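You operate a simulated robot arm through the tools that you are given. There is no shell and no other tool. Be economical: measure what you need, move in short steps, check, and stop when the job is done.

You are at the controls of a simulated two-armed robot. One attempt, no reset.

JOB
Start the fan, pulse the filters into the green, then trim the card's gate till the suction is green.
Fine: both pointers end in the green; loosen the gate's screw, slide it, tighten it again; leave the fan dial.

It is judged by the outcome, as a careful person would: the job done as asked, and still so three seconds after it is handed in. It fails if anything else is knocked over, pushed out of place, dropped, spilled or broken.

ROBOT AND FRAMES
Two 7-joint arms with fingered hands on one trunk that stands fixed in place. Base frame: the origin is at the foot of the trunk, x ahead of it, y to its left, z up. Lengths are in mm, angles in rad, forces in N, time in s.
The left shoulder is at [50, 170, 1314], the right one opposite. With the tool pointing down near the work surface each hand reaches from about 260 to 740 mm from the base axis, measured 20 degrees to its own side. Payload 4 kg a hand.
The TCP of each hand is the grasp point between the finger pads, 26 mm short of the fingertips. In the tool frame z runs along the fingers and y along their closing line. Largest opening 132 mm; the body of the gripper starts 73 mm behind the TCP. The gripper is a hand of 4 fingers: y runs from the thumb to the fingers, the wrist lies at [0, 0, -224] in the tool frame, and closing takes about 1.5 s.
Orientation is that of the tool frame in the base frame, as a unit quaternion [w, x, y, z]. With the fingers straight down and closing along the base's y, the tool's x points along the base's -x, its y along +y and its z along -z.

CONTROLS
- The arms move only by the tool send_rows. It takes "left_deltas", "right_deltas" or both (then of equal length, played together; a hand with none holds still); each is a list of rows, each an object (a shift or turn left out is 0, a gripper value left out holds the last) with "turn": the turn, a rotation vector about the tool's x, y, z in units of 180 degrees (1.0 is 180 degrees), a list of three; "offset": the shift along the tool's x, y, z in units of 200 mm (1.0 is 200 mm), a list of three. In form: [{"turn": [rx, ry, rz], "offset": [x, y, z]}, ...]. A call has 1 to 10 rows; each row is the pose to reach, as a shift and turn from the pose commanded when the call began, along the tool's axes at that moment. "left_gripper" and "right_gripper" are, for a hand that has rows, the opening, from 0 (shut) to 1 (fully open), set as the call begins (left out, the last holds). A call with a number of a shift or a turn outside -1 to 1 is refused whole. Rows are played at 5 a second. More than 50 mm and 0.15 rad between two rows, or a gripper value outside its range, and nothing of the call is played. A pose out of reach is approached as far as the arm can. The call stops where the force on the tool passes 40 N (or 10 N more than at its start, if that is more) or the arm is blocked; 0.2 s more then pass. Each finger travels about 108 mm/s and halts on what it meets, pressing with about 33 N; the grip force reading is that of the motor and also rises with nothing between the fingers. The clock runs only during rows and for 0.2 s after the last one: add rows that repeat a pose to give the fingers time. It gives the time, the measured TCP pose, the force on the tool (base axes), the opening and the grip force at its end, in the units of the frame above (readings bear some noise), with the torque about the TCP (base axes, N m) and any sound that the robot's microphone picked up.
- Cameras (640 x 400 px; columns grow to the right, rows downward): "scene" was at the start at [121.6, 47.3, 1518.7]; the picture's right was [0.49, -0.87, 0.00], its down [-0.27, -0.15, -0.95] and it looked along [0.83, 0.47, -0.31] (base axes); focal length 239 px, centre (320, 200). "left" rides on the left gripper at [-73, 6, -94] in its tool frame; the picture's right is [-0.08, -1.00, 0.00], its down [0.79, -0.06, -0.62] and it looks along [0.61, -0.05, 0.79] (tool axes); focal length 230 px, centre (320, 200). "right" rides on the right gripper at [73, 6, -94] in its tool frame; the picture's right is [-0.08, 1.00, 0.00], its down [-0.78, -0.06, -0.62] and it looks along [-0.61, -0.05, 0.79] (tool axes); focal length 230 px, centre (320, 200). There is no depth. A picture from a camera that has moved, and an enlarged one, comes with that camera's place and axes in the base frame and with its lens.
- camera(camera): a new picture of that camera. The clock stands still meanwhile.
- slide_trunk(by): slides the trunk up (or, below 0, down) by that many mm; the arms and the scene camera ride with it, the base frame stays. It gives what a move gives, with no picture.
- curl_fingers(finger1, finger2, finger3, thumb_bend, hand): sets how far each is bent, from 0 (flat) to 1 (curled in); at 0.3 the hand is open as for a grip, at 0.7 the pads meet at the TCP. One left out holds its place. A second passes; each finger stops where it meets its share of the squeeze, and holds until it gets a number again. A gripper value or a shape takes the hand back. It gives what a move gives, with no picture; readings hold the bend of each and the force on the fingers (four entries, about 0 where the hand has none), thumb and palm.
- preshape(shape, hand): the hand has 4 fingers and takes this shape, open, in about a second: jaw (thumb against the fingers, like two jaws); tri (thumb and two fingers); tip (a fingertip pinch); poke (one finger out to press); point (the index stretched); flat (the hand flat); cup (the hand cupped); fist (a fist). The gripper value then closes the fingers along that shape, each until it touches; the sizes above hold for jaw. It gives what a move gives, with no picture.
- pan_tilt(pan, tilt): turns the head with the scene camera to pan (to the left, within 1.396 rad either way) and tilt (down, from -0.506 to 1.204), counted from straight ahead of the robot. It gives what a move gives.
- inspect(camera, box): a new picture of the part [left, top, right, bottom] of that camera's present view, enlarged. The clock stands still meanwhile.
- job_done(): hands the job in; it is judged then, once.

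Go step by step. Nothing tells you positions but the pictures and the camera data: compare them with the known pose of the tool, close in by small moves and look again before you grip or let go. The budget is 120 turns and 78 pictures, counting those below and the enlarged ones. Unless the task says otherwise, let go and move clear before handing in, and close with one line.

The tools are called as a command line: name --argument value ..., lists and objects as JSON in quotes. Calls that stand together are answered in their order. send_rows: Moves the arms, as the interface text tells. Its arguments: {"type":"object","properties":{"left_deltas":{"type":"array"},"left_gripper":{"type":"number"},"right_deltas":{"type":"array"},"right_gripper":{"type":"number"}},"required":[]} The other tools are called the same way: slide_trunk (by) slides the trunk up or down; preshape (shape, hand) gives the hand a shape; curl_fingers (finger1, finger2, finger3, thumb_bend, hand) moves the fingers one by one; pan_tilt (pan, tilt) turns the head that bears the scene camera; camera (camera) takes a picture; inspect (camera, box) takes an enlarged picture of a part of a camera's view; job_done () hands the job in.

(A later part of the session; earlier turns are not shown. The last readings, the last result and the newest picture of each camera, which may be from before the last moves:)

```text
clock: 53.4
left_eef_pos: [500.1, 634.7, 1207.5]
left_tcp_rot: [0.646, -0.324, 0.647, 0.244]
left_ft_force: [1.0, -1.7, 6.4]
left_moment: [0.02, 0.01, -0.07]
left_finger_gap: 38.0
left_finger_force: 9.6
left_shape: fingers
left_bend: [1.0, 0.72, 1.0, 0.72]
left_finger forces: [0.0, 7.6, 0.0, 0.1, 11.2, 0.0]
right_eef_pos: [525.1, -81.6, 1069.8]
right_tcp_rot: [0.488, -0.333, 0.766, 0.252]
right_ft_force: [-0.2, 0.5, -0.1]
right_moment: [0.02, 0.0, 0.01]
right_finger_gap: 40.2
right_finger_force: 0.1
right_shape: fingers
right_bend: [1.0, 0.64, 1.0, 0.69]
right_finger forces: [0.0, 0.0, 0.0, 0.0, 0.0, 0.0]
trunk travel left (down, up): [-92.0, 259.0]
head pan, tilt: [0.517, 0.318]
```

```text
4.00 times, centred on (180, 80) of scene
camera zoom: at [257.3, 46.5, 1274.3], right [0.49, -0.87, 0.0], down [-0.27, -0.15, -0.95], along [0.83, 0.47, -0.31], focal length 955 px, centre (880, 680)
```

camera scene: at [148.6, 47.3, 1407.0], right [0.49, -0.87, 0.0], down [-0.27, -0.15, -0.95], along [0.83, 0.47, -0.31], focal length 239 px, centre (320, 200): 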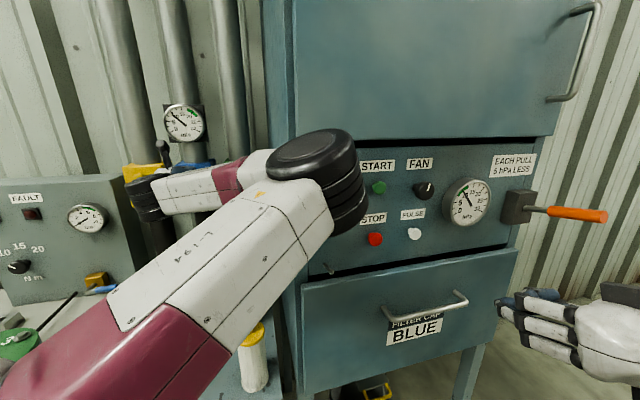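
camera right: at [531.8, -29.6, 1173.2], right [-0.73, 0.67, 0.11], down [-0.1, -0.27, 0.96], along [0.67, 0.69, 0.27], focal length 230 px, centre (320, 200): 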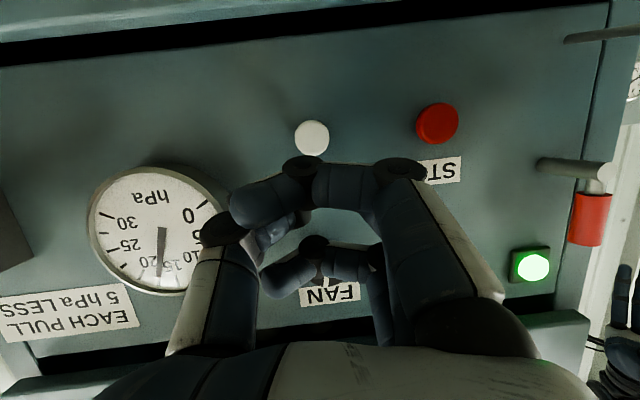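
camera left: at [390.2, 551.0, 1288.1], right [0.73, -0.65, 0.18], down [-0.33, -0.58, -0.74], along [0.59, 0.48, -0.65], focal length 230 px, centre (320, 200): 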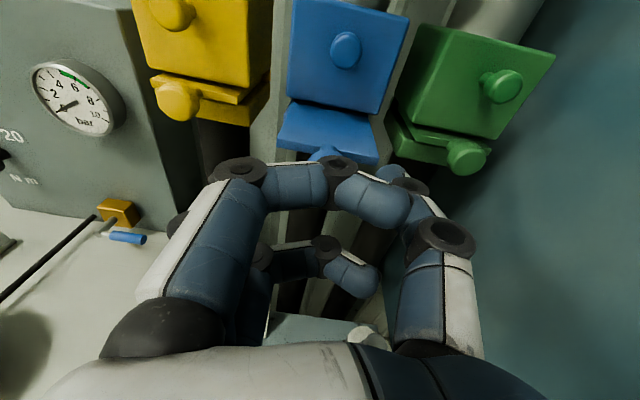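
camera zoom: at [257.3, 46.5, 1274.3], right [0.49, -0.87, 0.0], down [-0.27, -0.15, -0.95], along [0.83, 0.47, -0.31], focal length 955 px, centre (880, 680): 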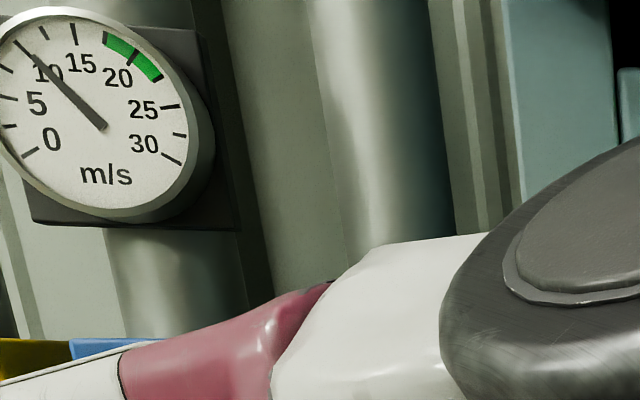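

The hand moved 19 mm inward with little force. I'll check whether the blade moved with it.

camera --camera "left"

```text
26 pictures are left
camera left: at [429.8, 578.5, 1284.7], right [0.73, -0.66, 0.18], down [-0.34, -0.57, -0.75], along [0.6, 0.48, -0.64], focal length 230 px, centre (320, 200)
```

left: 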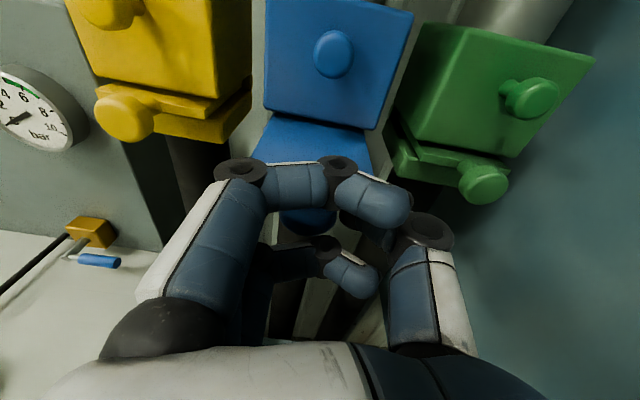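

That view is ambiguous, so I'll push another 16 mm and watch the forces and the gauge.

send_rows --left_deltas '[{"offset": [-0.001, -0.003, 0.03]}, {"offset": [-0.002, -0.006, 0.055]}, {"offset": [-0.003, -0.009, 0.08]}]'

camera --camera "left"

inspect --camera "scene" --box '[90, 30, 190, 100]'

```text
clock: 54.1
left_eef_pos: [513.1, 646.1, 1207.6]
left_tcp_rot: [0.646, -0.324, 0.647, 0.245]
left_ft_force: [-2.2, 1.2, 6.9]
left_moment: [0.04, -0.03, 0.0]
left_finger_gap: 38.0
left_finger_force: 10.0
left_shape: fingers
left_bend: [1.0, 0.72, 1.0, 0.73]
left_finger forces: [0.0, 9.3, 0.1, 0.1, 9.7, 0.1]
right_eef_pos: [523.9, -81.9, 1071.1]
right_tcp_rot: [0.489, -0.333, 0.766, 0.252]
right_ft_force: [0.7, 0.7, 0.1]
right_moment: [0.02, 0.03, 0.01]
right_finger_gap: 40.3
right_finger_force: 0.0
right_shape: fingers
right_bend: [1.0, 0.64, 1.0, 0.69]
right_finger forces: [0.1, 0.0, 0.1, 0.0, 0.1, 0.0]
trunk travel left (down, up): [-92.0, 259.0]
head pan, tilt: [0.517, 0.318]
```

```text
25 pictures are left
camera left: at [442.3, 589.6, 1284.8], right [0.73, -0.66, 0.18], down [-0.34, -0.58, -0.74], along [0.6, 0.48, -0.64], focal length 230 px, centre (320, 200)
```

left: 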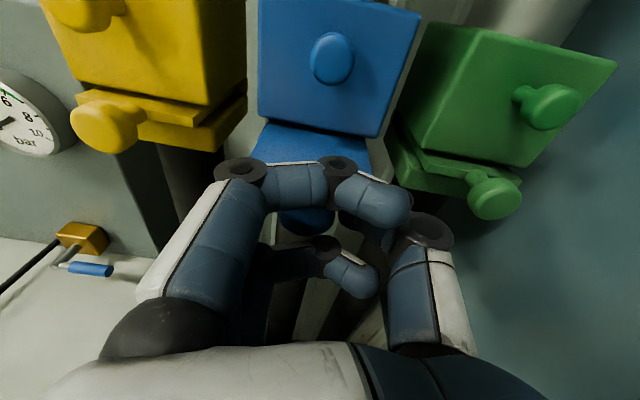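

```text
5.71 times, centred on (140, 65) of scene
camera zoom: at [256.8, 46.9, 1274.4], right [0.49, -0.87, 0.0], down [-0.27, -0.15, -0.95], along [0.83, 0.47, -0.31], focal length 1364 px, centre (1349, 971)
```

zoom: 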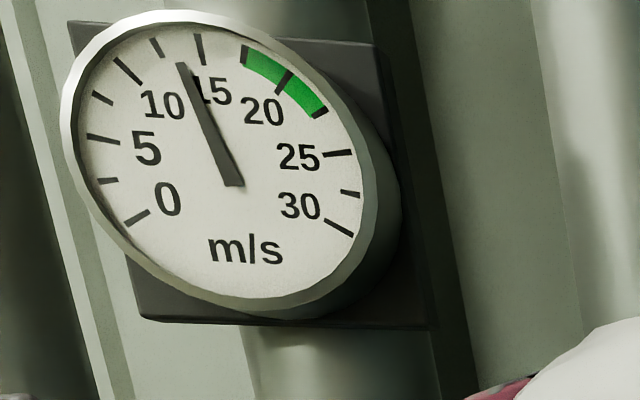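

The blade is sliding: suction has risen to about 14 (green is 17.5–22.5). I'll push about 12 mm more, with a pause for the needle to settle.

send_rows --left_deltas '[{"offset": [-0.001, -0.003, 0.02]}, {"offset": [-0.002, -0.005, 0.04]}, {"offset": [-0.003, -0.007, 0.06]}, {"offset": [-0.003, -0.007, 0.06]}, {"offset": [-0.003, -0.007, 0.06]}, {"offset": [-0.003, -0.007, 0.06]}, {"offset": [-0.003, -0.007, 0.06]}, {"offset": [-0.003, -0.007, 0.06]}]'

inspect --camera "scene" --box '[90, 30, 190, 100]'

```text
clock: 56.0
left_eef_pos: [522.7, 655.4, 1208.2]
left_tcp_rot: [0.645, -0.325, 0.647, 0.243]
left_ft_force: [-3.4, 3.8, 1.5]
left_moment: [-0.03, 0.01, 0.06]
left_finger_gap: 37.9
left_finger_force: 8.5
left_shape: fingers
left_bend: [1.0, 0.72, 1.0, 0.73]
left_finger forces: [0.1, 11.0, 0.1, 0.0, 6.4, 0.0]
right_eef_pos: [525.1, -80.6, 1069.8]
right_tcp_rot: [0.488, -0.333, 0.766, 0.252]
right_ft_force: [0.4, -0.5, -0.7]
right_moment: [-0.01, -0.01, 0.02]
right_finger_gap: 40.3
right_finger_force: 0.1
right_shape: fingers
right_bend: [1.0, 0.64, 1.0, 0.69]
right_finger forces: [0.1, 0.0, 0.1, 0.0, 0.0, 0.0]
trunk travel left (down, up): [-92.0, 259.0]
head pan, tilt: [0.517, 0.318]
```

```text
5.71 times, centred on (140, 65) of scene
camera zoom: at [257.3, 47.7, 1274.2], right [0.49, -0.87, 0.0], down [-0.27, -0.15, -0.95], along [0.83, 0.47, -0.31], focal length 1364 px, centre (1349, 971)
```

zoom: 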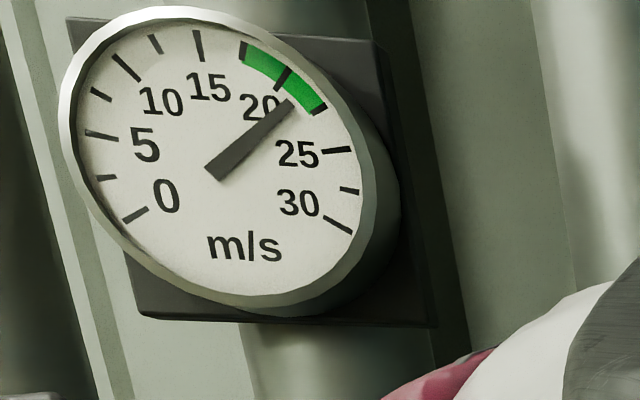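

Suction is about 21, in the green. Opening the fingers extends their tips and could push the blade, so I'll see how hand and knob sit before releasing.

inspect --camera "left" --box '[220, 100, 440, 260]'

```text
2.50 times, centred on (330, 180) of left
camera zoom: at [451.6, 598.1, 1285.4], right [0.73, -0.66, 0.18], down [-0.34, -0.58, -0.74], along [0.6, 0.48, -0.64], focal length 575 px, centre (295, 250)
```

zoom: 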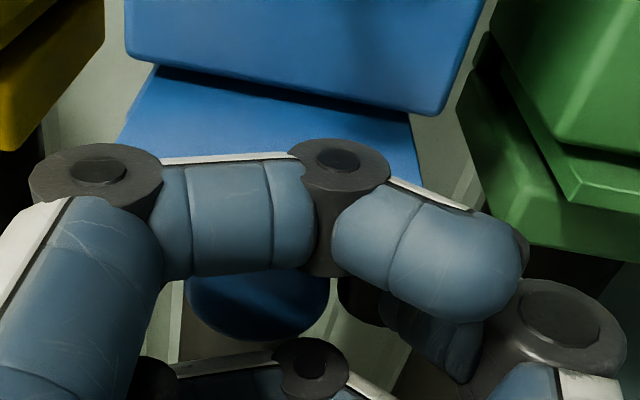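

The hand is about 7 mm deeper on the knob than when I first gripped it. I'll back off 8 mm first, then open, then read the gauge. Any remaining inward trim can be done by nudging with a closed fingertip.

send_rows --left_deltas '[{"offset": [0.001, 0.002, -0.02]}, {"offset": [0.002, 0.004, -0.04]}]'

curl_fingers --hand "left" --finger2 0.5 --thumb_bend 0.5

send_rows --left_deltas '[{"offset": [0, 0, -0.05]}, {"offset": [0, 0, -0.15]}, {"offset": [0, 0, -0.3]}, {"offset": [0, 0, -0.3]}, {"offset": [0, 0, -0.3]}]'

inspect --camera "scene" --box '[90, 30, 190, 100]'

```text
clock: 56.5
left_eef_pos: [516.4, 648.2, 1208.3]
left_tcp_rot: [0.646, -0.325, 0.646, 0.244]
left_ft_force: [-2.4, 3.2, 3.0]
left_moment: [0.01, -0.03, 0.04]
left_finger_gap: 37.8
left_finger_force: 8.9
left_shape: fingers
left_bend: [1.0, 0.72, 1.0, 0.73]
left_finger forces: [0.1, 11.0, 0.0, 0.0, 7.0, 0.1]
right_eef_pos: [524.3, -80.2, 1070.7]
right_tcp_rot: [0.488, -0.333, 0.766, 0.252]
right_ft_force: [0.6, -0.1, 0.1]
right_moment: [0.01, -0.03, -0.01]
right_finger_gap: 40.1
right_finger_force: 0.2
right_shape: fingers
right_bend: [1.0, 0.64, 1.0, 0.69]
right_finger forces: [0.0, 0.1, 0.0, 0.0, 0.0, 0.1]
trunk travel left (down, up): [-92.0, 259.0]
head pan, tilt: [0.517, 0.318]
```

```text
clock: 57.5
left_eef_pos: [517.1, 647.8, 1208.0]
left_tcp_rot: [0.645, -0.324, 0.647, 0.244]
left_ft_force: [0.6, 1.1, -0.6]
left_moment: [0.0, -0.01, -0.01]
left_finger_gap: 47.4
left_finger_force: 0.2
left_shape: fingers
left_bend: [1.0, 0.5, 1.0, 0.5]
left_finger forces: [0.0, 0.0, 0.0, 0.0, 0.1, 0.0]
right_eef_pos: [524.7, -81.5, 1069.1]
right_tcp_rot: [0.488, -0.333, 0.766, 0.253]
right_ft_force: [0.0, 0.2, -0.5]
right_moment: [0.04, 0.02, 0.0]
right_finger_gap: 40.0
right_finger_force: 0.0
right_shape: fingers
right_bend: [1.0, 0.64, 1.0, 0.69]
right_finger forces: [0.0, 0.0, 0.0, 0.0, 0.0, 0.1]
trunk travel left (down, up): [-92.0, 259.0]
head pan, tilt: [0.517, 0.318]
```

```text
clock: 58.8
left_eef_pos: [464.9, 619.5, 1198.5]
left_tcp_rot: [0.635, -0.343, 0.648, 0.245]
left_ft_force: [1.3, 0.0, 0.4]
left_moment: [0.02, 0.0, 0.0]
left_finger_gap: 47.7
left_finger_force: 0.1
left_shape: fingers
left_bend: [1.0, 0.5, 1.0, 0.5]
left_finger forces: [0.0, 0.1, 0.0, 0.0, 0.0, 0.0]
right_eef_pos: [525.0, -80.5, 1069.7]
right_tcp_rot: [0.488, -0.333, 0.766, 0.253]
right_ft_force: [0.2, 0.8, -1.0]
right_moment: [0.0, 0.0, -0.01]
right_finger_gap: 40.2
right_finger_force: 0.0
right_shape: fingers
right_bend: [1.0, 0.64, 1.0, 0.69]
right_finger forces: [0.0, 0.0, 0.0, 0.1, 0.0, 0.0]
trunk travel left (down, up): [-92.0, 259.0]
head pan, tilt: [0.517, 0.318]
```

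```text
5.71 times, centred on (140, 65) of scene
camera zoom: at [257.7, 47.3, 1274.1], right [0.49, -0.87, 0.0], down [-0.27, -0.15, -0.95], along [0.83, 0.47, -0.31], focal length 1364 px, centre (1349, 971)
```

zoom: 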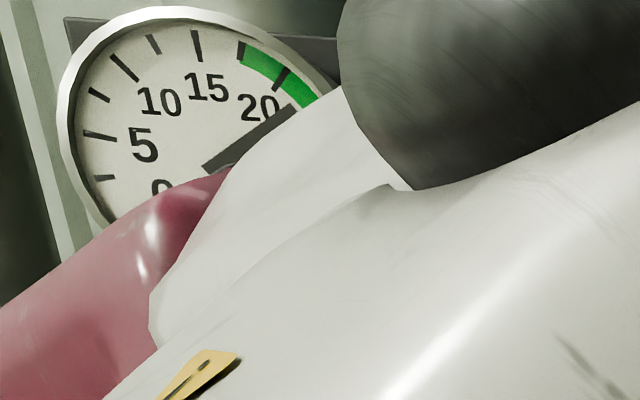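

The needle is at about 22, in the green but near its upper edge. I'd rather centre it, so I'll re-grip the knob and pull the blade out a touch.

send_rows --left_deltas '[{"offset": [-0.057, -0.06, 0.02]}, {"offset": [-0.057, -0.108, 0.06]}, {"offset": [-0.057, -0.108, 0.14]}, {"offset": [-0.057, -0.108, 0.21]}, {"offset": [-0.057, -0.108, 0.26]}, {"offset": [-0.057, -0.108, 0.26]}]'

inspect --camera "left" --box '[220, 100, 440, 260]'

```text
clock: 60.1
left_eef_pos: [526.5, 630.3, 1223.8]
left_tcp_rot: [0.645, -0.324, 0.647, 0.245]
left_ft_force: [0.1, 0.2, 0.0]
left_moment: [-0.01, 0.03, 0.01]
left_finger_gap: 47.6
left_finger_force: 0.1
left_shape: fingers
left_bend: [1.0, 0.5, 1.0, 0.5]
left_finger forces: [0.0, 0.0, 0.1, 0.1, 0.0, 0.1]
right_eef_pos: [524.7, -80.8, 1070.6]
right_tcp_rot: [0.487, -0.333, 0.767, 0.252]
right_ft_force: [0.2, -0.3, 0.1]
right_moment: [0.0, 0.0, 0.0]
right_finger_gap: 40.2
right_finger_force: 0.0
right_shape: fingers
right_bend: [1.0, 0.64, 1.0, 0.69]
right_finger forces: [0.1, 0.0, 0.0, 0.1, 0.1, 0.1]
trunk travel left (down, up): [-92.0, 259.0]
head pan, tilt: [0.517, 0.318]
```

```text
2.50 times, centred on (330, 180) of left
camera zoom: at [456.9, 573.9, 1300.6], right [0.73, -0.66, 0.18], down [-0.34, -0.57, -0.74], along [0.59, 0.48, -0.64], focal length 575 px, centre (295, 250)
```

zoom: 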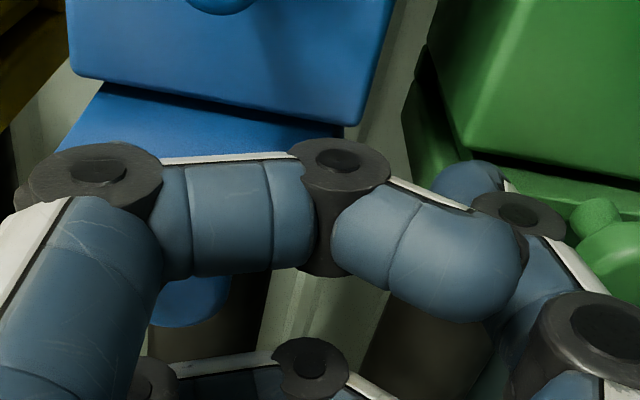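

The hand came in offset, 20 mm to the right and 15 mm high, because the earlier retreat fell short of its command. I'll back off, shift over, and come in again.

send_rows --left_deltas '[{"offset": [0, 0, -0.1]}, {"offset": [0.02, 0.03, -0.18]}, {"offset": [0.065, 0.105, -0.16]}, {"offset": [0.065, 0.105, -0.08]}, {"offset": [0.065, 0.105, 0.0]}, {"offset": [0.065, 0.105, 0.036]}, {"offset": [0.065, 0.105, 0.036]}]'

inspect --camera "left" --box '[220, 100, 440, 260]'

```text
clock: 61.8
left_eef_pos: [515.7, 648.5, 1206.3]
left_tcp_rot: [0.645, -0.325, 0.647, 0.244]
left_ft_force: [-0.6, -0.1, -0.2]
left_moment: [0.0, 0.0, 0.04]
left_finger_gap: 47.5
left_finger_force: 0.0
left_shape: fingers
left_bend: [1.0, 0.5, 1.0, 0.5]
left_finger forces: [0.1, 0.0, 0.2, 0.0, 0.0, 0.0]
right_eef_pos: [525.6, -81.8, 1069.7]
right_tcp_rot: [0.488, -0.333, 0.766, 0.252]
right_ft_force: [-0.4, -0.1, 0.5]
right_moment: [0.0, -0.03, -0.04]
right_finger_gap: 40.2
right_finger_force: 0.1
right_shape: fingers
right_bend: [1.0, 0.64, 1.0, 0.69]
right_finger forces: [0.0, 0.0, 0.1, 0.0, 0.1, 0.0]
trunk travel left (down, up): [-92.0, 259.0]
head pan, tilt: [0.517, 0.318]
```

```text
2.50 times, centred on (330, 180) of left
camera zoom: at [446.0, 591.4, 1282.3], right [0.73, -0.66, 0.18], down [-0.34, -0.58, -0.74], along [0.6, 0.48, -0.64], focal length 575 px, centre (295, 250)
```

zoom: 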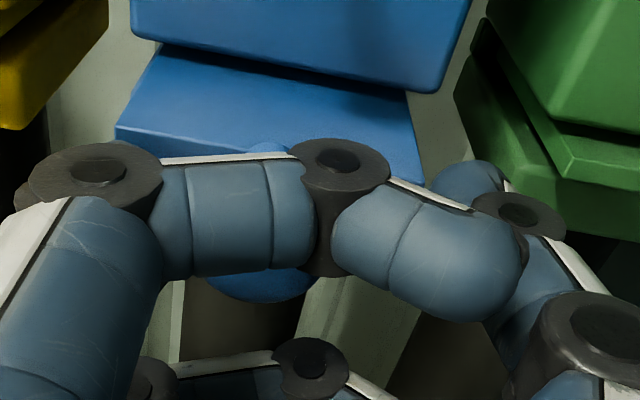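

The knob is centred between the fingers. I'll close and pull out a few millimetres.

curl_fingers --hand "left" --finger2 0.78 --thumb_bend 0.75

send_rows --left_deltas '[{"offset": [0, 0, -0.01]}, {"offset": [0, 0, -0.02]}, {"offset": [0, 0, -0.02]}, {"offset": [0, 0, -0.02]}, {"offset": [0, 0, -0.02]}, {"offset": [0, 0, -0.02]}]'

inspect --camera "scene" --box '[90, 30, 190, 100]'

```text
clock: 62.8
left_eef_pos: [516.0, 648.0, 1204.7]
left_tcp_rot: [0.645, -0.325, 0.647, 0.244]
left_ft_force: [-1.4, 2.1, -0.6]
left_moment: [0.01, 0.03, -0.04]
left_finger_gap: 38.6
left_finger_force: 8.8
left_shape: fingers
left_bend: [1.0, 0.7, 1.0, 0.71]
left_finger forces: [0.1, 9.9, 0.0, 0.0, 8.2, 0.0]
right_eef_pos: [524.7, -81.5, 1069.5]
right_tcp_rot: [0.488, -0.333, 0.766, 0.252]
right_ft_force: [0.6, -0.5, 0.6]
right_moment: [0.0, -0.01, 0.03]
right_finger_gap: 40.2
right_finger_force: 0.1
right_shape: fingers
right_bend: [1.0, 0.64, 1.0, 0.69]
right_finger forces: [0.0, 0.1, 0.1, 0.1, 0.0, 0.0]
trunk travel left (down, up): [-92.0, 259.0]
head pan, tilt: [0.517, 0.318]
```

```text
clock: 64.2
left_eef_pos: [514.2, 645.0, 1206.5]
left_tcp_rot: [0.646, -0.325, 0.647, 0.243]
left_ft_force: [-1.4, 3.5, -1.4]
left_moment: [-0.01, 0.02, -0.03]
left_finger_gap: 38.2
left_finger_force: 7.7
left_shape: fingers
left_bend: [1.0, 0.72, 1.0, 0.72]
left_finger forces: [0.1, 10.3, 0.1, 0.0, 5.5, 0.0]
right_eef_pos: [524.5, -80.6, 1068.9]
right_tcp_rot: [0.488, -0.333, 0.766, 0.252]
right_ft_force: [0.8, -0.3, 0.6]
right_moment: [0.02, 0.03, -0.01]
right_finger_gap: 40.3
right_finger_force: 0.1
right_shape: fingers
right_bend: [1.0, 0.64, 1.0, 0.69]
right_finger forces: [0.1, 0.1, 0.1, 0.0, 0.0, 0.1]
trunk travel left (down, up): [-92.0, 259.0]
head pan, tilt: [0.517, 0.318]
```

```text
5.71 times, centred on (140, 65) of scene
camera zoom: at [257.7, 47.8, 1274.1], right [0.49, -0.87, 0.0], down [-0.27, -0.15, -0.95], along [0.83, 0.47, -0.31], focal length 1364 px, centre (1349, 971)
```

zoom: 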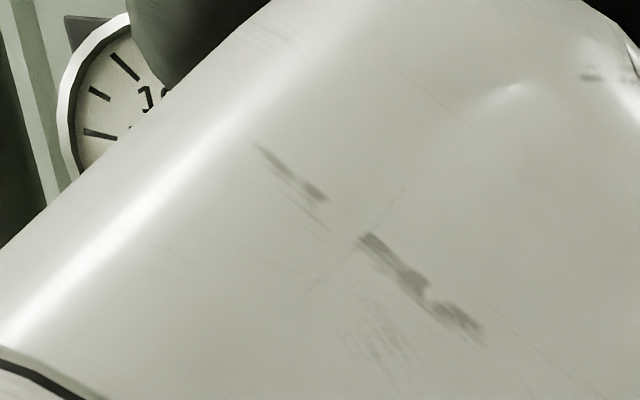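

The forearm hides the gauge now. I'll release, back off straight, raise the trunk toward the screw's height, and check the gauge from there.

curl_fingers --hand "left" --finger2 0.5 --thumb_bend 0.5

send_rows --left_deltas '[{"offset": [0, 0, -0.05]}, {"offset": [0, 0, -0.12]}, {"offset": [0, 0, -0.18]}, {"offset": [-0.05, 0, -0.23]}]'

slide_trunk --by 50

camera --camera "scene"

```text
clock: 65.2
left_eef_pos: [514.5, 645.8, 1207.6]
left_tcp_rot: [0.645, -0.325, 0.647, 0.243]
left_ft_force: [0.0, 0.9, -0.3]
left_moment: [0.02, 0.0, 0.03]
left_finger_gap: 47.6
left_finger_force: 0.2
left_shape: fingers
left_bend: [1.0, 0.5, 1.0, 0.5]
left_finger forces: [0.0, 0.1, 0.1, 0.0, 0.0, 0.0]
right_eef_pos: [525.2, -80.3, 1069.4]
right_tcp_rot: [0.488, -0.333, 0.766, 0.253]
right_ft_force: [-0.4, 0.4, -0.2]
right_moment: [-0.01, 0.02, -0.01]
right_finger_gap: 40.2
right_finger_force: 0.1
right_shape: fingers
right_bend: [1.0, 0.64, 1.0, 0.69]
right_finger forces: [0.1, 0.1, 0.0, 0.1, 0.0, 0.0]
trunk travel left (down, up): [-92.0, 259.0]
head pan, tilt: [0.517, 0.318]
```

```text
clock: 66.2
left_eef_pos: [479.1, 618.8, 1211.3]
left_tcp_rot: [0.639, -0.333, 0.648, 0.245]
left_ft_force: [-0.3, -0.7, 0.8]
left_moment: [0.01, -0.01, 0.02]
left_finger_gap: 47.5
left_finger_force: 0.0
left_shape: fingers
left_bend: [1.0, 0.5, 1.0, 0.5]
left_finger forces: [0.0, 0.0, 0.1, 0.0, 0.1, 0.1]
right_eef_pos: [524.9, -81.7, 1070.0]
right_tcp_rot: [0.488, -0.333, 0.766, 0.252]
right_ft_force: [-0.3, 1.1, 0.3]
right_moment: [-0.02, -0.01, 0.0]
right_finger_gap: 40.1
right_finger_force: 0.0
right_shape: fingers
right_bend: [1.0, 0.64, 1.0, 0.69]
right_finger forces: [0.0, 0.1, 0.0, 0.0, 0.0, 0.1]
trunk travel left (down, up): [-92.0, 259.0]
head pan, tilt: [0.517, 0.318]
```

```text
clock: 67.1
left_eef_pos: [476.3, 620.9, 1262.9]
left_tcp_rot: [0.642, -0.337, 0.645, 0.241]
left_ft_force: [0.0, 0.6, -0.9]
left_moment: [0.02, -0.01, 0.02]
left_finger_gap: 47.3
left_finger_force: 0.0
left_shape: fingers
left_bend: [1.0, 0.5, 1.0, 0.5]
left_finger forces: [0.0, 0.0, 0.0, 0.0, 0.0, 0.1]
right_eef_pos: [526.4, -80.6, 1118.5]
right_tcp_rot: [0.486, -0.332, 0.768, 0.251]
right_ft_force: [0.7, 1.5, 0.7]
right_moment: [-0.01, 0.0, 0.0]
right_finger_gap: 40.0
right_finger_force: 0.0
right_shape: fingers
right_bend: [1.0, 0.64, 1.0, 0.69]
right_finger forces: [0.1, 0.1, 0.0, 0.0, 0.1, 0.0]
trunk travel left (down, up): [-142.0, 209.0]
head pan, tilt: [0.517, 0.318]
```

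```text
17 pictures are left
camera scene: at [206.6, 47.2, 1330.3], right [0.49, -0.87, 0.0], down [-0.27, -0.15, -0.95], along [0.83, 0.47, -0.31], focal length 239 px, centre (320, 200)
```

scene: 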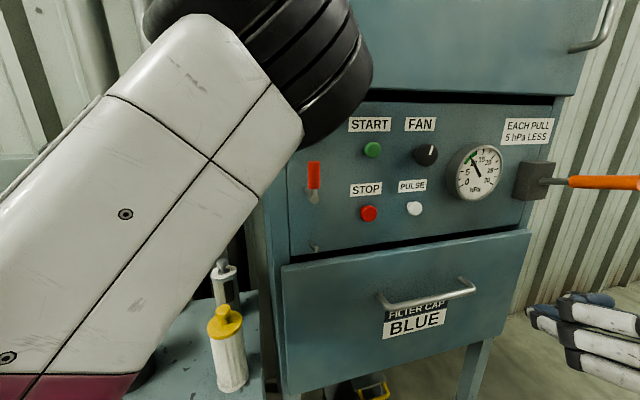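

The forearm still hides the suction gauge. I'll raise the trunk so the left hand's camera can read it, before tightening anything.

slide_trunk --by 95

camera --camera "left"

```text
clock: 68.4
left_eef_pos: [474.4, 624.5, 1357.5]
left_tcp_rot: [0.641, -0.342, 0.643, 0.241]
left_ft_force: [-0.1, 0.3, -0.2]
left_moment: [0.03, 0.02, 0.04]
left_finger_gap: 47.4
left_finger_force: 0.0
left_shape: fingers
left_bend: [1.0, 0.5, 1.0, 0.5]
left_finger forces: [0.0, 0.0, 0.0, 0.0, 0.0, 0.0]
right_eef_pos: [525.7, -81.7, 1213.8]
right_tcp_rot: [0.488, -0.333, 0.766, 0.253]
right_ft_force: [0.2, 0.0, 0.2]
right_moment: [0.05, 0.03, -0.01]
right_finger_gap: 40.2
right_finger_force: 0.0
right_shape: fingers
right_bend: [1.0, 0.64, 1.0, 0.69]
right_finger forces: [0.1, 0.0, 0.0, 0.1, 0.0, 0.0]
trunk travel left (down, up): [-237.0, 114.0]
head pan, tilt: [0.517, 0.318]
```

```text
16 pictures are left
camera left: at [403.7, 569.4, 1435.5], right [0.74, -0.64, 0.2], down [-0.32, -0.6, -0.73], along [0.59, 0.48, -0.65], focal length 230 px, centre (320, 200)
```

left: 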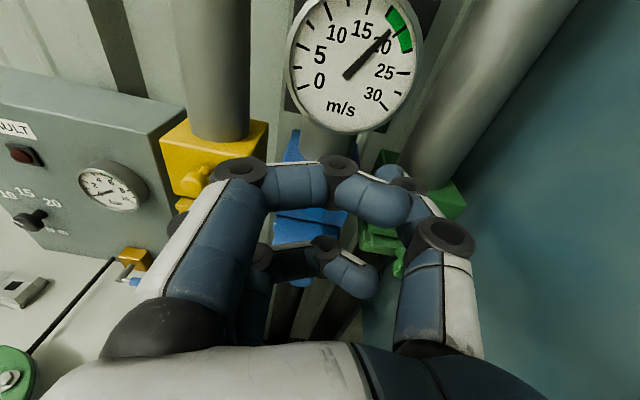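

Suction reads close to 20, in the middle of the green. Now I'll go down to the screw to tighten it, starting with the trunk.

slide_trunk --by -94

```text
clock: 69.6
left_eef_pos: [472.1, 627.1, 1258.9]
left_tcp_rot: [0.635, -0.34, 0.648, 0.246]
left_ft_force: [-0.3, 0.4, 0.2]
left_moment: [-0.03, 0.01, -0.01]
left_finger_gap: 47.6
left_finger_force: 0.2
left_shape: fingers
left_bend: [1.0, 0.5, 1.0, 0.5]
left_finger forces: [0.1, 0.0, 0.0, 0.0, 0.0, 0.0]
right_eef_pos: [523.4, -81.2, 1123.0]
right_tcp_rot: [0.489, -0.334, 0.765, 0.252]
right_ft_force: [-0.2, 0.5, 0.8]
right_moment: [0.0, 0.02, -0.03]
right_finger_gap: 40.2
right_finger_force: 0.0
right_shape: fingers
right_bend: [1.0, 0.64, 1.0, 0.69]
right_finger forces: [0.0, 0.0, 0.1, 0.0, 0.1, 0.1]
trunk travel left (down, up): [-143.0, 208.0]
head pan, tilt: [0.517, 0.318]
```

I'll move to the line of approach in front of the screw, 50 mm short.

send_rows --left_deltas '[{"offset": [-0.053, -0.03, 0.0]}, {"offset": [-0.053, -0.066, 0.08]}, {"offset": [-0.053, -0.066, 0.15]}, {"offset": [-0.053, -0.066, 0.17]}, {"offset": [-0.053, -0.066, 0.17]}]'

camera --camera "left"

```text
clock: 70.8
left_eef_pos: [515.1, 630.5, 1279.6]
left_tcp_rot: [0.645, -0.325, 0.647, 0.243]
left_ft_force: [-0.5, 1.2, -0.2]
left_moment: [0.01, 0.01, -0.01]
left_finger_gap: 47.3
left_finger_force: 0.1
left_shape: fingers
left_bend: [1.0, 0.5, 1.0, 0.5]
left_finger forces: [0.1, 0.0, 0.0, 0.0, 0.0, 0.1]
right_eef_pos: [525.4, -82.4, 1120.6]
right_tcp_rot: [0.488, -0.333, 0.766, 0.253]
right_ft_force: [-0.5, -0.2, 0.1]
right_moment: [0.02, 0.05, -0.01]
right_finger_gap: 39.9
right_finger_force: 0.2
right_shape: fingers
right_bend: [1.0, 0.64, 1.0, 0.69]
right_finger forces: [0.0, 0.0, 0.0, 0.0, 0.1, 0.0]
trunk travel left (down, up): [-143.0, 208.0]
head pan, tilt: [0.517, 0.318]
```

```text
15 pictures are left
camera left: at [444.5, 573.7, 1356.6], right [0.73, -0.66, 0.18], down [-0.34, -0.58, -0.74], along [0.6, 0.48, -0.64], focal length 230 px, centre (320, 200)
```

left: 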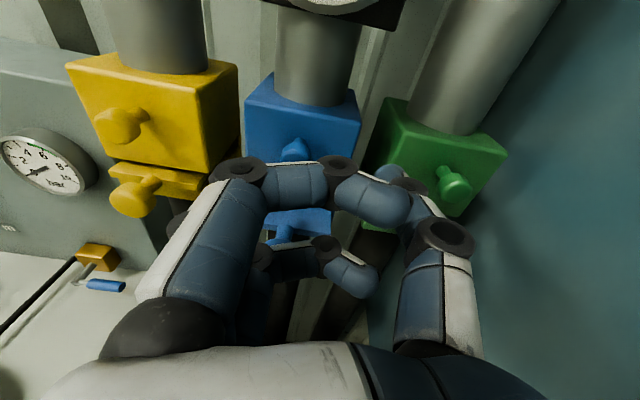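

I'm 18 mm right and 12 mm high of the screw axis. I'll correct that, then pre-roll the open hand counter-clockwise so the tightening stroke retraces the loosening one.

send_rows --left_deltas '[{"offset": [0.03, 0.05, 0.0]}, {"offset": [0.058, 0.092, 0.05]}, {"offset": [0.058, 0.092, 0.11]}, {"offset": [0.058, 0.092, 0.11]}]'

inspect --camera "left" --box '[200, 60, 480, 260]'

```text
clock: 71.8
left_eef_pos: [517.5, 658.4, 1263.7]
left_tcp_rot: [0.646, -0.324, 0.648, 0.243]
left_ft_force: [0.0, -0.2, -0.4]
left_moment: [0.01, -0.02, 0.0]
left_finger_gap: 47.5
left_finger_force: 0.0
left_shape: fingers
left_bend: [1.0, 0.5, 1.0, 0.5]
left_finger forces: [0.0, 0.0, 0.1, 0.1, 0.1, 0.0]
right_eef_pos: [524.6, -81.0, 1121.0]
right_tcp_rot: [0.488, -0.333, 0.766, 0.252]
right_ft_force: [0.4, -0.6, 0.4]
right_moment: [0.02, -0.02, 0.03]
right_finger_gap: 40.3
right_finger_force: 0.0
right_shape: fingers
right_bend: [1.0, 0.64, 1.0, 0.69]
right_finger forces: [0.1, 0.0, 0.1, 0.0, 0.0, 0.0]
trunk travel left (down, up): [-143.0, 208.0]
head pan, tilt: [0.517, 0.318]
```

```text
2.00 times, centred on (340, 160) of left
camera zoom: at [446.3, 600.8, 1341.2], right [0.73, -0.66, 0.18], down [-0.34, -0.58, -0.74], along [0.59, 0.48, -0.64], focal length 460 px, centre (280, 280)
```

zoom: 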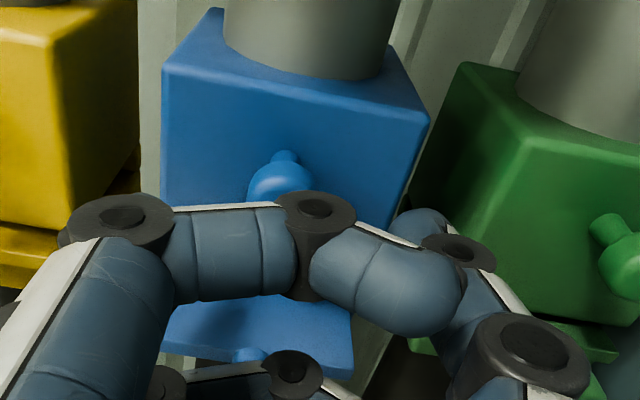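

It's aligned with the screw. The slide knob now sits nearer beneath the hand, so I'll use limited strokes from about -30° to +50°. First I'll narrow the pinch, roll to -30° and advance onto the head.

curl_fingers --hand "left" --finger2 0.59 --thumb_bend 0.59

send_rows --left_deltas '[{"turn": [0, 0, -0.04]}, {"turn": [0, 0, -0.08]}, {"turn": [0, 0, -0.12], "offset": [0, 0, 0.03]}, {"turn": [0, 0, -0.16], "offset": [-0.005, 0, 0.08]}, {"turn": [0, 0, -0.16], "offset": [-0.005, 0, 0.14]}, {"turn": [0, 0, -0.16], "offset": [-0.005, 0, 0.175]}, {"turn": [0, 0, -0.16], "offset": [-0.005, 0, 0.185]}]'

curl_fingers --hand "left" --finger2 0.8 --thumb_bend 0.76

inspect --camera "left" --box '[200, 60, 480, 260]'

```text
clock: 72.8
left_eef_pos: [517.4, 657.6, 1264.7]
left_tcp_rot: [0.645, -0.325, 0.647, 0.245]
left_ft_force: [0.1, 0.5, 0.6]
left_moment: [0.0, 0.02, 0.02]
left_finger_gap: 43.1
left_finger_force: 0.1
left_shape: fingers
left_bend: [1.0, 0.59, 1.0, 0.59]
left_finger forces: [0.1, 0.1, 0.0, 0.0, 0.0, 0.1]
right_eef_pos: [525.1, -81.0, 1120.4]
right_tcp_rot: [0.487, -0.334, 0.766, 0.254]
right_ft_force: [-0.2, 0.0, -0.3]
right_moment: [-0.01, 0.02, 0.02]
right_finger_gap: 40.1
right_finger_force: 0.1
right_shape: fingers
right_bend: [1.0, 0.64, 1.0, 0.69]
right_finger forces: [0.0, 0.1, 0.1, 0.0, 0.1, 0.0]
trunk travel left (down, up): [-143.0, 208.0]
head pan, tilt: [0.517, 0.318]
```

```text
clock: 74.4
left_eef_pos: [541.3, 682.9, 1267.3]
left_tcp_rot: [0.686, -0.474, 0.547, 0.075]
left_ft_force: [-1.6, -2.5, -0.4]
left_moment: [0.05, -0.06, -0.07]
left_finger_gap: 43.1
left_finger_force: 1.3
left_shape: fingers
left_bend: [1.0, 0.59, 1.0, 0.59]
left_finger forces: [0.0, 0.0, 0.0, 0.1, 2.7, 0.0]
right_eef_pos: [524.4, -81.9, 1121.3]
right_tcp_rot: [0.487, -0.334, 0.766, 0.254]
right_ft_force: [0.7, 0.2, -0.2]
right_moment: [0.02, 0.01, 0.02]
right_finger_gap: 40.3
right_finger_force: 0.0
right_shape: fingers
right_bend: [1.0, 0.64, 1.0, 0.69]
right_finger forces: [0.0, 0.0, 0.0, 0.1, 0.1, 0.0]
trunk travel left (down, up): [-143.0, 208.0]
head pan, tilt: [0.517, 0.318]
```

```text
clock: 75.4
left_eef_pos: [542.7, 683.0, 1265.7]
left_tcp_rot: [0.686, -0.474, 0.546, 0.076]
left_ft_force: [8.7, 8.4, 7.2]
left_moment: [0.05, -0.07, 0.05]
left_finger_gap: 39.0
left_finger_force: 12.6
left_shape: fingers
left_bend: [1.0, 0.7, 1.0, 0.69]
left_finger forces: [0.0, 10.0, 0.0, 0.0, 14.7, 0.1]
right_eef_pos: [525.1, -79.8, 1121.3]
right_tcp_rot: [0.487, -0.333, 0.767, 0.252]
right_ft_force: [0.1, 0.1, 1.3]
right_moment: [0.04, -0.06, 0.01]
right_finger_gap: 40.0
right_finger_force: 0.0
right_shape: fingers
right_bend: [1.0, 0.64, 1.0, 0.69]
right_finger forces: [0.1, 0.0, 0.1, 0.0, 0.0, 0.0]
trunk travel left (down, up): [-143.0, 208.0]
head pan, tilt: [0.517, 0.318]
```

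```text
2.00 times, centred on (340, 160) of left
camera zoom: at [447.2, 649.0, 1327.2], right [0.59, -0.5, 0.63], down [-0.07, -0.81, -0.58], along [0.8, 0.3, -0.52], focal length 460 px, centre (280, 280)
```

zoom: 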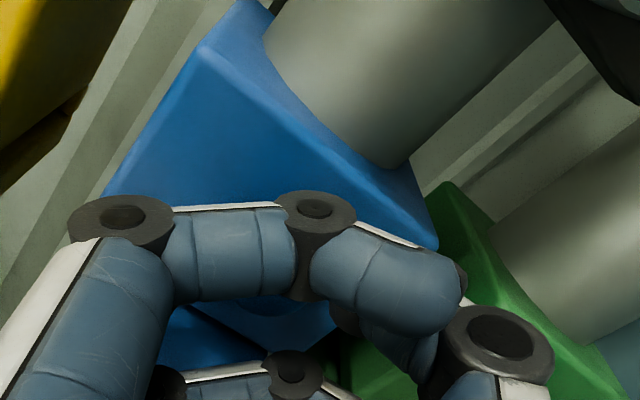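

The grip matches the loosening grip. Now I'll turn clockwise and watch the torque.

send_rows --left_deltas '[{"turn": [0, 0, 0.04]}, {"turn": [0, 0, 0.08]}, {"turn": [0, 0, 0.12]}, {"turn": [0, 0, 0.16]}, {"turn": [0, 0, 0.2]}, {"turn": [0, 0, 0.24]}, {"turn": [0, 0, 0.28]}, {"turn": [0, 0, 0.32]}, {"turn": [0, 0, 0.36]}]'

```text
clock: 77.4
left_eef_pos: [543.8, 682.8, 1264.9]
left_tcp_rot: [0.537, -0.106, 0.717, 0.432]
left_ft_force: [10.9, -4.7, -2.3]
left_moment: [-0.06, -0.04, -0.07]
left_finger_gap: 39.1
left_finger_force: 11.4
left_shape: fingers
left_bend: [1.0, 0.71, 1.0, 0.68]
left_finger forces: [0.0, 7.0, 0.0, 0.0, 15.9, 0.0]
right_eef_pos: [527.0, -82.0, 1119.6]
right_tcp_rot: [0.488, -0.333, 0.766, 0.253]
right_ft_force: [1.0, 0.3, 0.4]
right_moment: [-0.01, 0.01, 0.01]
right_finger_gap: 40.5
right_finger_force: 0.1
right_shape: fingers
right_bend: [1.0, 0.64, 1.0, 0.69]
right_finger forces: [0.1, 0.0, 0.0, 0.1, 0.1, 0.0]
trunk travel left (down, up): [-143.0, 208.0]
head pan, tilt: [0.517, 0.318]
```

It moved smoothly to +36°. I'll take a little more and then regrip.

send_rows --left_deltas '[{"turn": [0, 0, 0.03]}, {"turn": [0, 0, 0.06]}, {"turn": [0, 0, 0.09]}, {"turn": [0, 0, 0.12]}]'

```text
clock: 78.4
left_eef_pos: [544.5, 683.1, 1264.6]
left_tcp_rot: [0.447, 0.03, 0.723, 0.525]
left_ft_force: [11.8, -5.7, -2.3]
left_moment: [0.01, -0.07, -0.11]
left_finger_gap: 39.2
left_finger_force: 11.3
left_shape: fingers
left_bend: [1.0, 0.71, 1.0, 0.68]
left_finger forces: [0.0, 6.9, 0.0, 0.0, 16.0, 0.0]
right_eef_pos: [527.6, -82.0, 1120.6]
right_tcp_rot: [0.487, -0.332, 0.767, 0.252]
right_ft_force: [0.3, 0.2, -0.2]
right_moment: [0.07, -0.02, -0.02]
right_finger_gap: 40.4
right_finger_force: 0.1
right_shape: fingers
right_bend: [1.0, 0.64, 1.0, 0.69]
right_finger forces: [0.0, 0.0, 0.0, 0.0, 0.0, 0.0]
trunk travel left (down, up): [-143.0, 208.0]
head pan, tilt: [0.517, 0.318]
```

It's at +58°, still clear, with low torque. I'll continue carefully.

send_rows --left_deltas '[{"turn": [0, 0, 0.03]}, {"turn": [0, 0, 0.06]}, {"turn": [0, 0, 0.09]}, {"turn": [0, 0, 0.12]}, {"turn": [0, 0, 0.15]}, {"turn": [0, 0, 0.18]}]'

camera --camera "left"

```text
clock: 79.8
left_eef_pos: [543.1, 680.3, 1269.4]
left_tcp_rot: [0.288, 0.23, 0.684, 0.629]
left_ft_force: [36.7, 0.3, -8.3]
left_moment: [-0.87, -0.47, 0.4]
left_finger_gap: 41.0
left_finger_force: 28.5
left_shape: fingers
left_bend: [1.0, 0.71, 1.0, 0.65]
left_finger forces: [0.0, 8.5, 0.0, 0.0, 49.9, 0.0]
right_eef_pos: [523.5, -82.2, 1123.1]
right_tcp_rot: [0.489, -0.333, 0.766, 0.252]
right_ft_force: [-0.1, 0.3, -0.5]
right_moment: [0.01, -0.02, -0.01]
right_finger_gap: 40.2
right_finger_force: 0.1
right_shape: fingers
right_bend: [1.0, 0.64, 1.0, 0.69]
right_finger forces: [0.1, 0.0, 0.0, 0.0, 0.0, 0.0]
trunk travel left (down, up): [-143.0, 208.0]
head pan, tilt: [0.517, 0.318]
```

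```text
12 pictures are left
camera left: at [531.9, 564.6, 1286.7], right [0.1, -0.15, -0.98], down [-0.99, 0.08, -0.12], along [0.09, 0.99, -0.15], focal length 230 px, centre (320, 200)
```

left: 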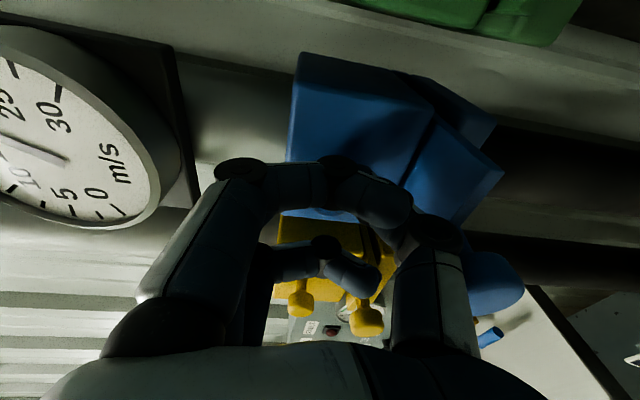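

Resistance rose sharply at about +90°: either the screw is tight or the thumb is against the slide knob. I'll back the roll off, release, and take a second stroke from -30° to find out.

send_rows --left_deltas '[{"turn": [0, 0, -0.04]}, {"turn": [0, 0, -0.08]}, {"turn": [0, 0, -0.12]}, {"turn": [0, 0, -0.15]}]'

curl_fingers --hand "left" --finger2 0.57 --thumb_bend 0.57

```text
clock: 80.8
left_eef_pos: [543.5, 685.8, 1262.5]
left_tcp_rot: [0.422, 0.062, 0.723, 0.544]
left_ft_force: [9.7, 2.4, -5.3]
left_moment: [0.0, 0.02, -0.08]
left_finger_gap: 39.5
left_finger_force: 11.2
left_shape: fingers
left_bend: [1.0, 0.71, 1.0, 0.68]
left_finger forces: [0.0, 8.0, 0.1, 0.0, 14.3, 0.0]
right_eef_pos: [526.1, -80.0, 1120.2]
right_tcp_rot: [0.487, -0.333, 0.767, 0.252]
right_ft_force: [-0.2, 0.2, -0.2]
right_moment: [-0.01, 0.02, -0.02]
right_finger_gap: 39.9
right_finger_force: 0.1
right_shape: fingers
right_bend: [1.0, 0.64, 1.0, 0.69]
right_finger forces: [0.0, 0.0, 0.0, 0.1, 0.1, 0.1]
trunk travel left (down, up): [-143.0, 208.0]
head pan, tilt: [0.517, 0.318]
```

```text
clock: 81.8
left_eef_pos: [541.7, 684.8, 1265.0]
left_tcp_rot: [0.423, 0.062, 0.721, 0.545]
left_ft_force: [0.5, 0.2, 0.4]
left_moment: [-0.02, 0.04, -0.04]
left_finger_gap: 44.1
left_finger_force: 0.0
left_shape: fingers
left_bend: [1.0, 0.56, 1.0, 0.56]
left_finger forces: [0.1, 0.1, 0.0, 0.0, 0.1, 0.1]
right_eef_pos: [525.1, -81.1, 1120.5]
right_tcp_rot: [0.488, -0.333, 0.766, 0.253]
right_ft_force: [0.9, 0.8, 0.0]
right_moment: [-0.03, 0.0, 0.01]
right_finger_gap: 40.1
right_finger_force: 0.1
right_shape: fingers
right_bend: [1.0, 0.64, 1.0, 0.69]
right_finger forces: [0.1, 0.1, 0.0, 0.0, 0.0, 0.0]
trunk travel left (down, up): [-143.0, 208.0]
head pan, tilt: [0.517, 0.318]
```

I'll roll back to -30° with the pinch open and regrip.

send_rows --left_deltas '[{"turn": [0, 0, -0.04]}, {"turn": [0, 0, -0.08]}, {"turn": [0, 0, -0.12]}, {"turn": [0, 0, -0.16]}, {"turn": [0, 0, -0.2]}, {"turn": [0, 0, -0.24]}, {"turn": [0, 0, -0.28]}, {"turn": [0, 0, -0.32]}, {"turn": [0, 0, -0.36]}, {"turn": [0, 0, -0.4]}]'

send_rows --left_deltas '[{"turn": [0, 0, -0.04]}, {"turn": [0, 0, -0.08]}, {"turn": [0, 0, -0.11]}]'

curl_fingers --hand "left" --finger2 0.85 --thumb_bend 0.8

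send_rows --left_deltas '[{"turn": [0, 0, 0.04]}, {"turn": [0, 0, 0.08]}, {"turn": [0, 0, 0.12]}, {"turn": [0, 0, 0.16]}, {"turn": [0, 0, 0.2]}]'

```text
clock: 84.0
left_eef_pos: [541.2, 682.7, 1267.3]
left_tcp_rot: [0.664, -0.375, 0.618, 0.192]
left_ft_force: [-9.4, -12.5, -4.2]
left_moment: [0.13, 0.09, -0.56]
left_finger_gap: 44.0
left_finger_force: 7.3
left_shape: fingers
left_bend: [1.0, 0.56, 1.0, 0.57]
left_finger forces: [0.1, 0.0, 0.1, 0.0, 14.9, 0.0]
right_eef_pos: [523.6, -81.7, 1120.8]
right_tcp_rot: [0.489, -0.333, 0.765, 0.253]
right_ft_force: [-0.3, -0.6, 0.4]
right_moment: [-0.03, -0.01, -0.02]
right_finger_gap: 40.1
right_finger_force: 0.1
right_shape: fingers
right_bend: [1.0, 0.64, 1.0, 0.69]
right_finger forces: [0.0, 0.1, 0.0, 0.1, 0.0, 0.0]
trunk travel left (down, up): [-143.0, 208.0]
head pan, tilt: [0.517, 0.318]
```

```text
clock: 84.8
left_eef_pos: [541.6, 681.2, 1267.0]
left_tcp_rot: [0.686, -0.476, 0.545, 0.076]
left_ft_force: [-7.4, -10.7, -2.8]
left_moment: [0.24, -0.08, -0.43]
left_finger_gap: 44.1
left_finger_force: 6.5
left_shape: fingers
left_bend: [1.0, 0.56, 1.0, 0.57]
left_finger forces: [0.0, 0.0, 0.0, 0.0, 12.8, 0.0]
right_eef_pos: [524.8, -81.9, 1121.4]
right_tcp_rot: [0.489, -0.333, 0.765, 0.253]
right_ft_force: [0.1, 0.1, 0.4]
right_moment: [-0.01, 0.03, 0.05]
right_finger_gap: 40.2
right_finger_force: 0.0
right_shape: fingers
right_bend: [1.0, 0.64, 1.0, 0.69]
right_finger forces: [0.0, 0.0, 0.0, 0.1, 0.0, 0.0]
trunk travel left (down, up): [-143.0, 208.0]
head pan, tilt: [0.517, 0.318]
```

```text
clock: 85.8
left_eef_pos: [543.0, 684.7, 1265.2]
left_tcp_rot: [0.687, -0.474, 0.546, 0.075]
left_ft_force: [14.6, 14.7, 15.6]
left_moment: [0.1, -0.12, 0.06]
left_finger_gap: 38.7
left_finger_force: 17.2
left_shape: fingers
left_bend: [1.0, 0.71, 1.0, 0.69]
left_finger forces: [0.1, 11.7, 0.0, 0.0, 22.7, 0.1]
right_eef_pos: [525.8, -78.7, 1119.8]
right_tcp_rot: [0.488, -0.334, 0.766, 0.253]
right_ft_force: [-1.0, -0.6, -0.3]
right_moment: [0.0, 0.02, 0.0]
right_finger_gap: 40.5
right_finger_force: 0.1
right_shape: fingers
right_bend: [1.0, 0.64, 1.0, 0.69]
right_finger forces: [0.0, 0.0, 0.0, 0.0, 0.0, 0.0]
trunk travel left (down, up): [-143.0, 208.0]
head pan, tilt: [0.517, 0.318]
```

```text
clock: 87.0
left_eef_pos: [544.5, 683.2, 1265.9]
left_tcp_rot: [0.628, -0.282, 0.667, 0.284]
left_ft_force: [18.5, 9.3, 17.0]
left_moment: [-0.11, -0.34, 0.04]
left_finger_gap: 38.7
left_finger_force: 17.5
left_shape: fingers
left_bend: [1.0, 0.71, 1.0, 0.69]
left_finger forces: [0.0, 10.4, 0.1, 0.0, 24.2, 0.1]
right_eef_pos: [526.5, -82.4, 1119.6]
right_tcp_rot: [0.487, -0.332, 0.767, 0.252]
right_ft_force: [0.8, 0.3, -0.2]
right_moment: [0.01, -0.01, -0.02]
right_finger_gap: 40.1
right_finger_force: 0.0
right_shape: fingers
right_bend: [1.0, 0.64, 1.0, 0.69]
right_finger forces: [0.1, 0.0, 0.0, 0.0, 0.0, 0.0]
trunk travel left (down, up): [-143.0, 208.0]
head pan, tilt: [0.517, 0.318]
```

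Now there is a clear resisting torque of about 0.33 N·m, so the screw is tightening. I'll continue the stroke.

send_rows --left_deltas '[{"turn": [0, 0, 0.04]}, {"turn": [0, 0, 0.08]}, {"turn": [0, 0, 0.12]}, {"turn": [0, 0, 0.16]}, {"turn": [0, 0, 0.2]}, {"turn": [0, 0, 0.24]}, {"turn": [0, 0, 0.27]}]'

```text
clock: 88.6
left_eef_pos: [546.2, 683.8, 1262.7]
left_tcp_rot: [0.455, 0.018, 0.724, 0.518]
left_ft_force: [20.2, -3.1, -0.2]
left_moment: [-0.14, -0.24, -0.03]
left_finger_gap: 38.7
left_finger_force: 15.3
left_shape: fingers
left_bend: [1.0, 0.71, 1.0, 0.69]
left_finger forces: [0.0, 8.2, 0.0, 0.0, 22.4, 0.1]
right_eef_pos: [528.2, -81.2, 1119.1]
right_tcp_rot: [0.486, -0.333, 0.768, 0.253]
right_ft_force: [0.3, 0.1, 0.1]
right_moment: [0.02, -0.01, 0.0]
right_finger_gap: 40.1
right_finger_force: 0.0
right_shape: fingers
right_bend: [1.0, 0.64, 1.0, 0.69]
right_finger forces: [0.1, 0.0, 0.0, 0.0, 0.0, 0.0]
trunk travel left (down, up): [-143.0, 208.0]
head pan, tilt: [0.517, 0.318]
```

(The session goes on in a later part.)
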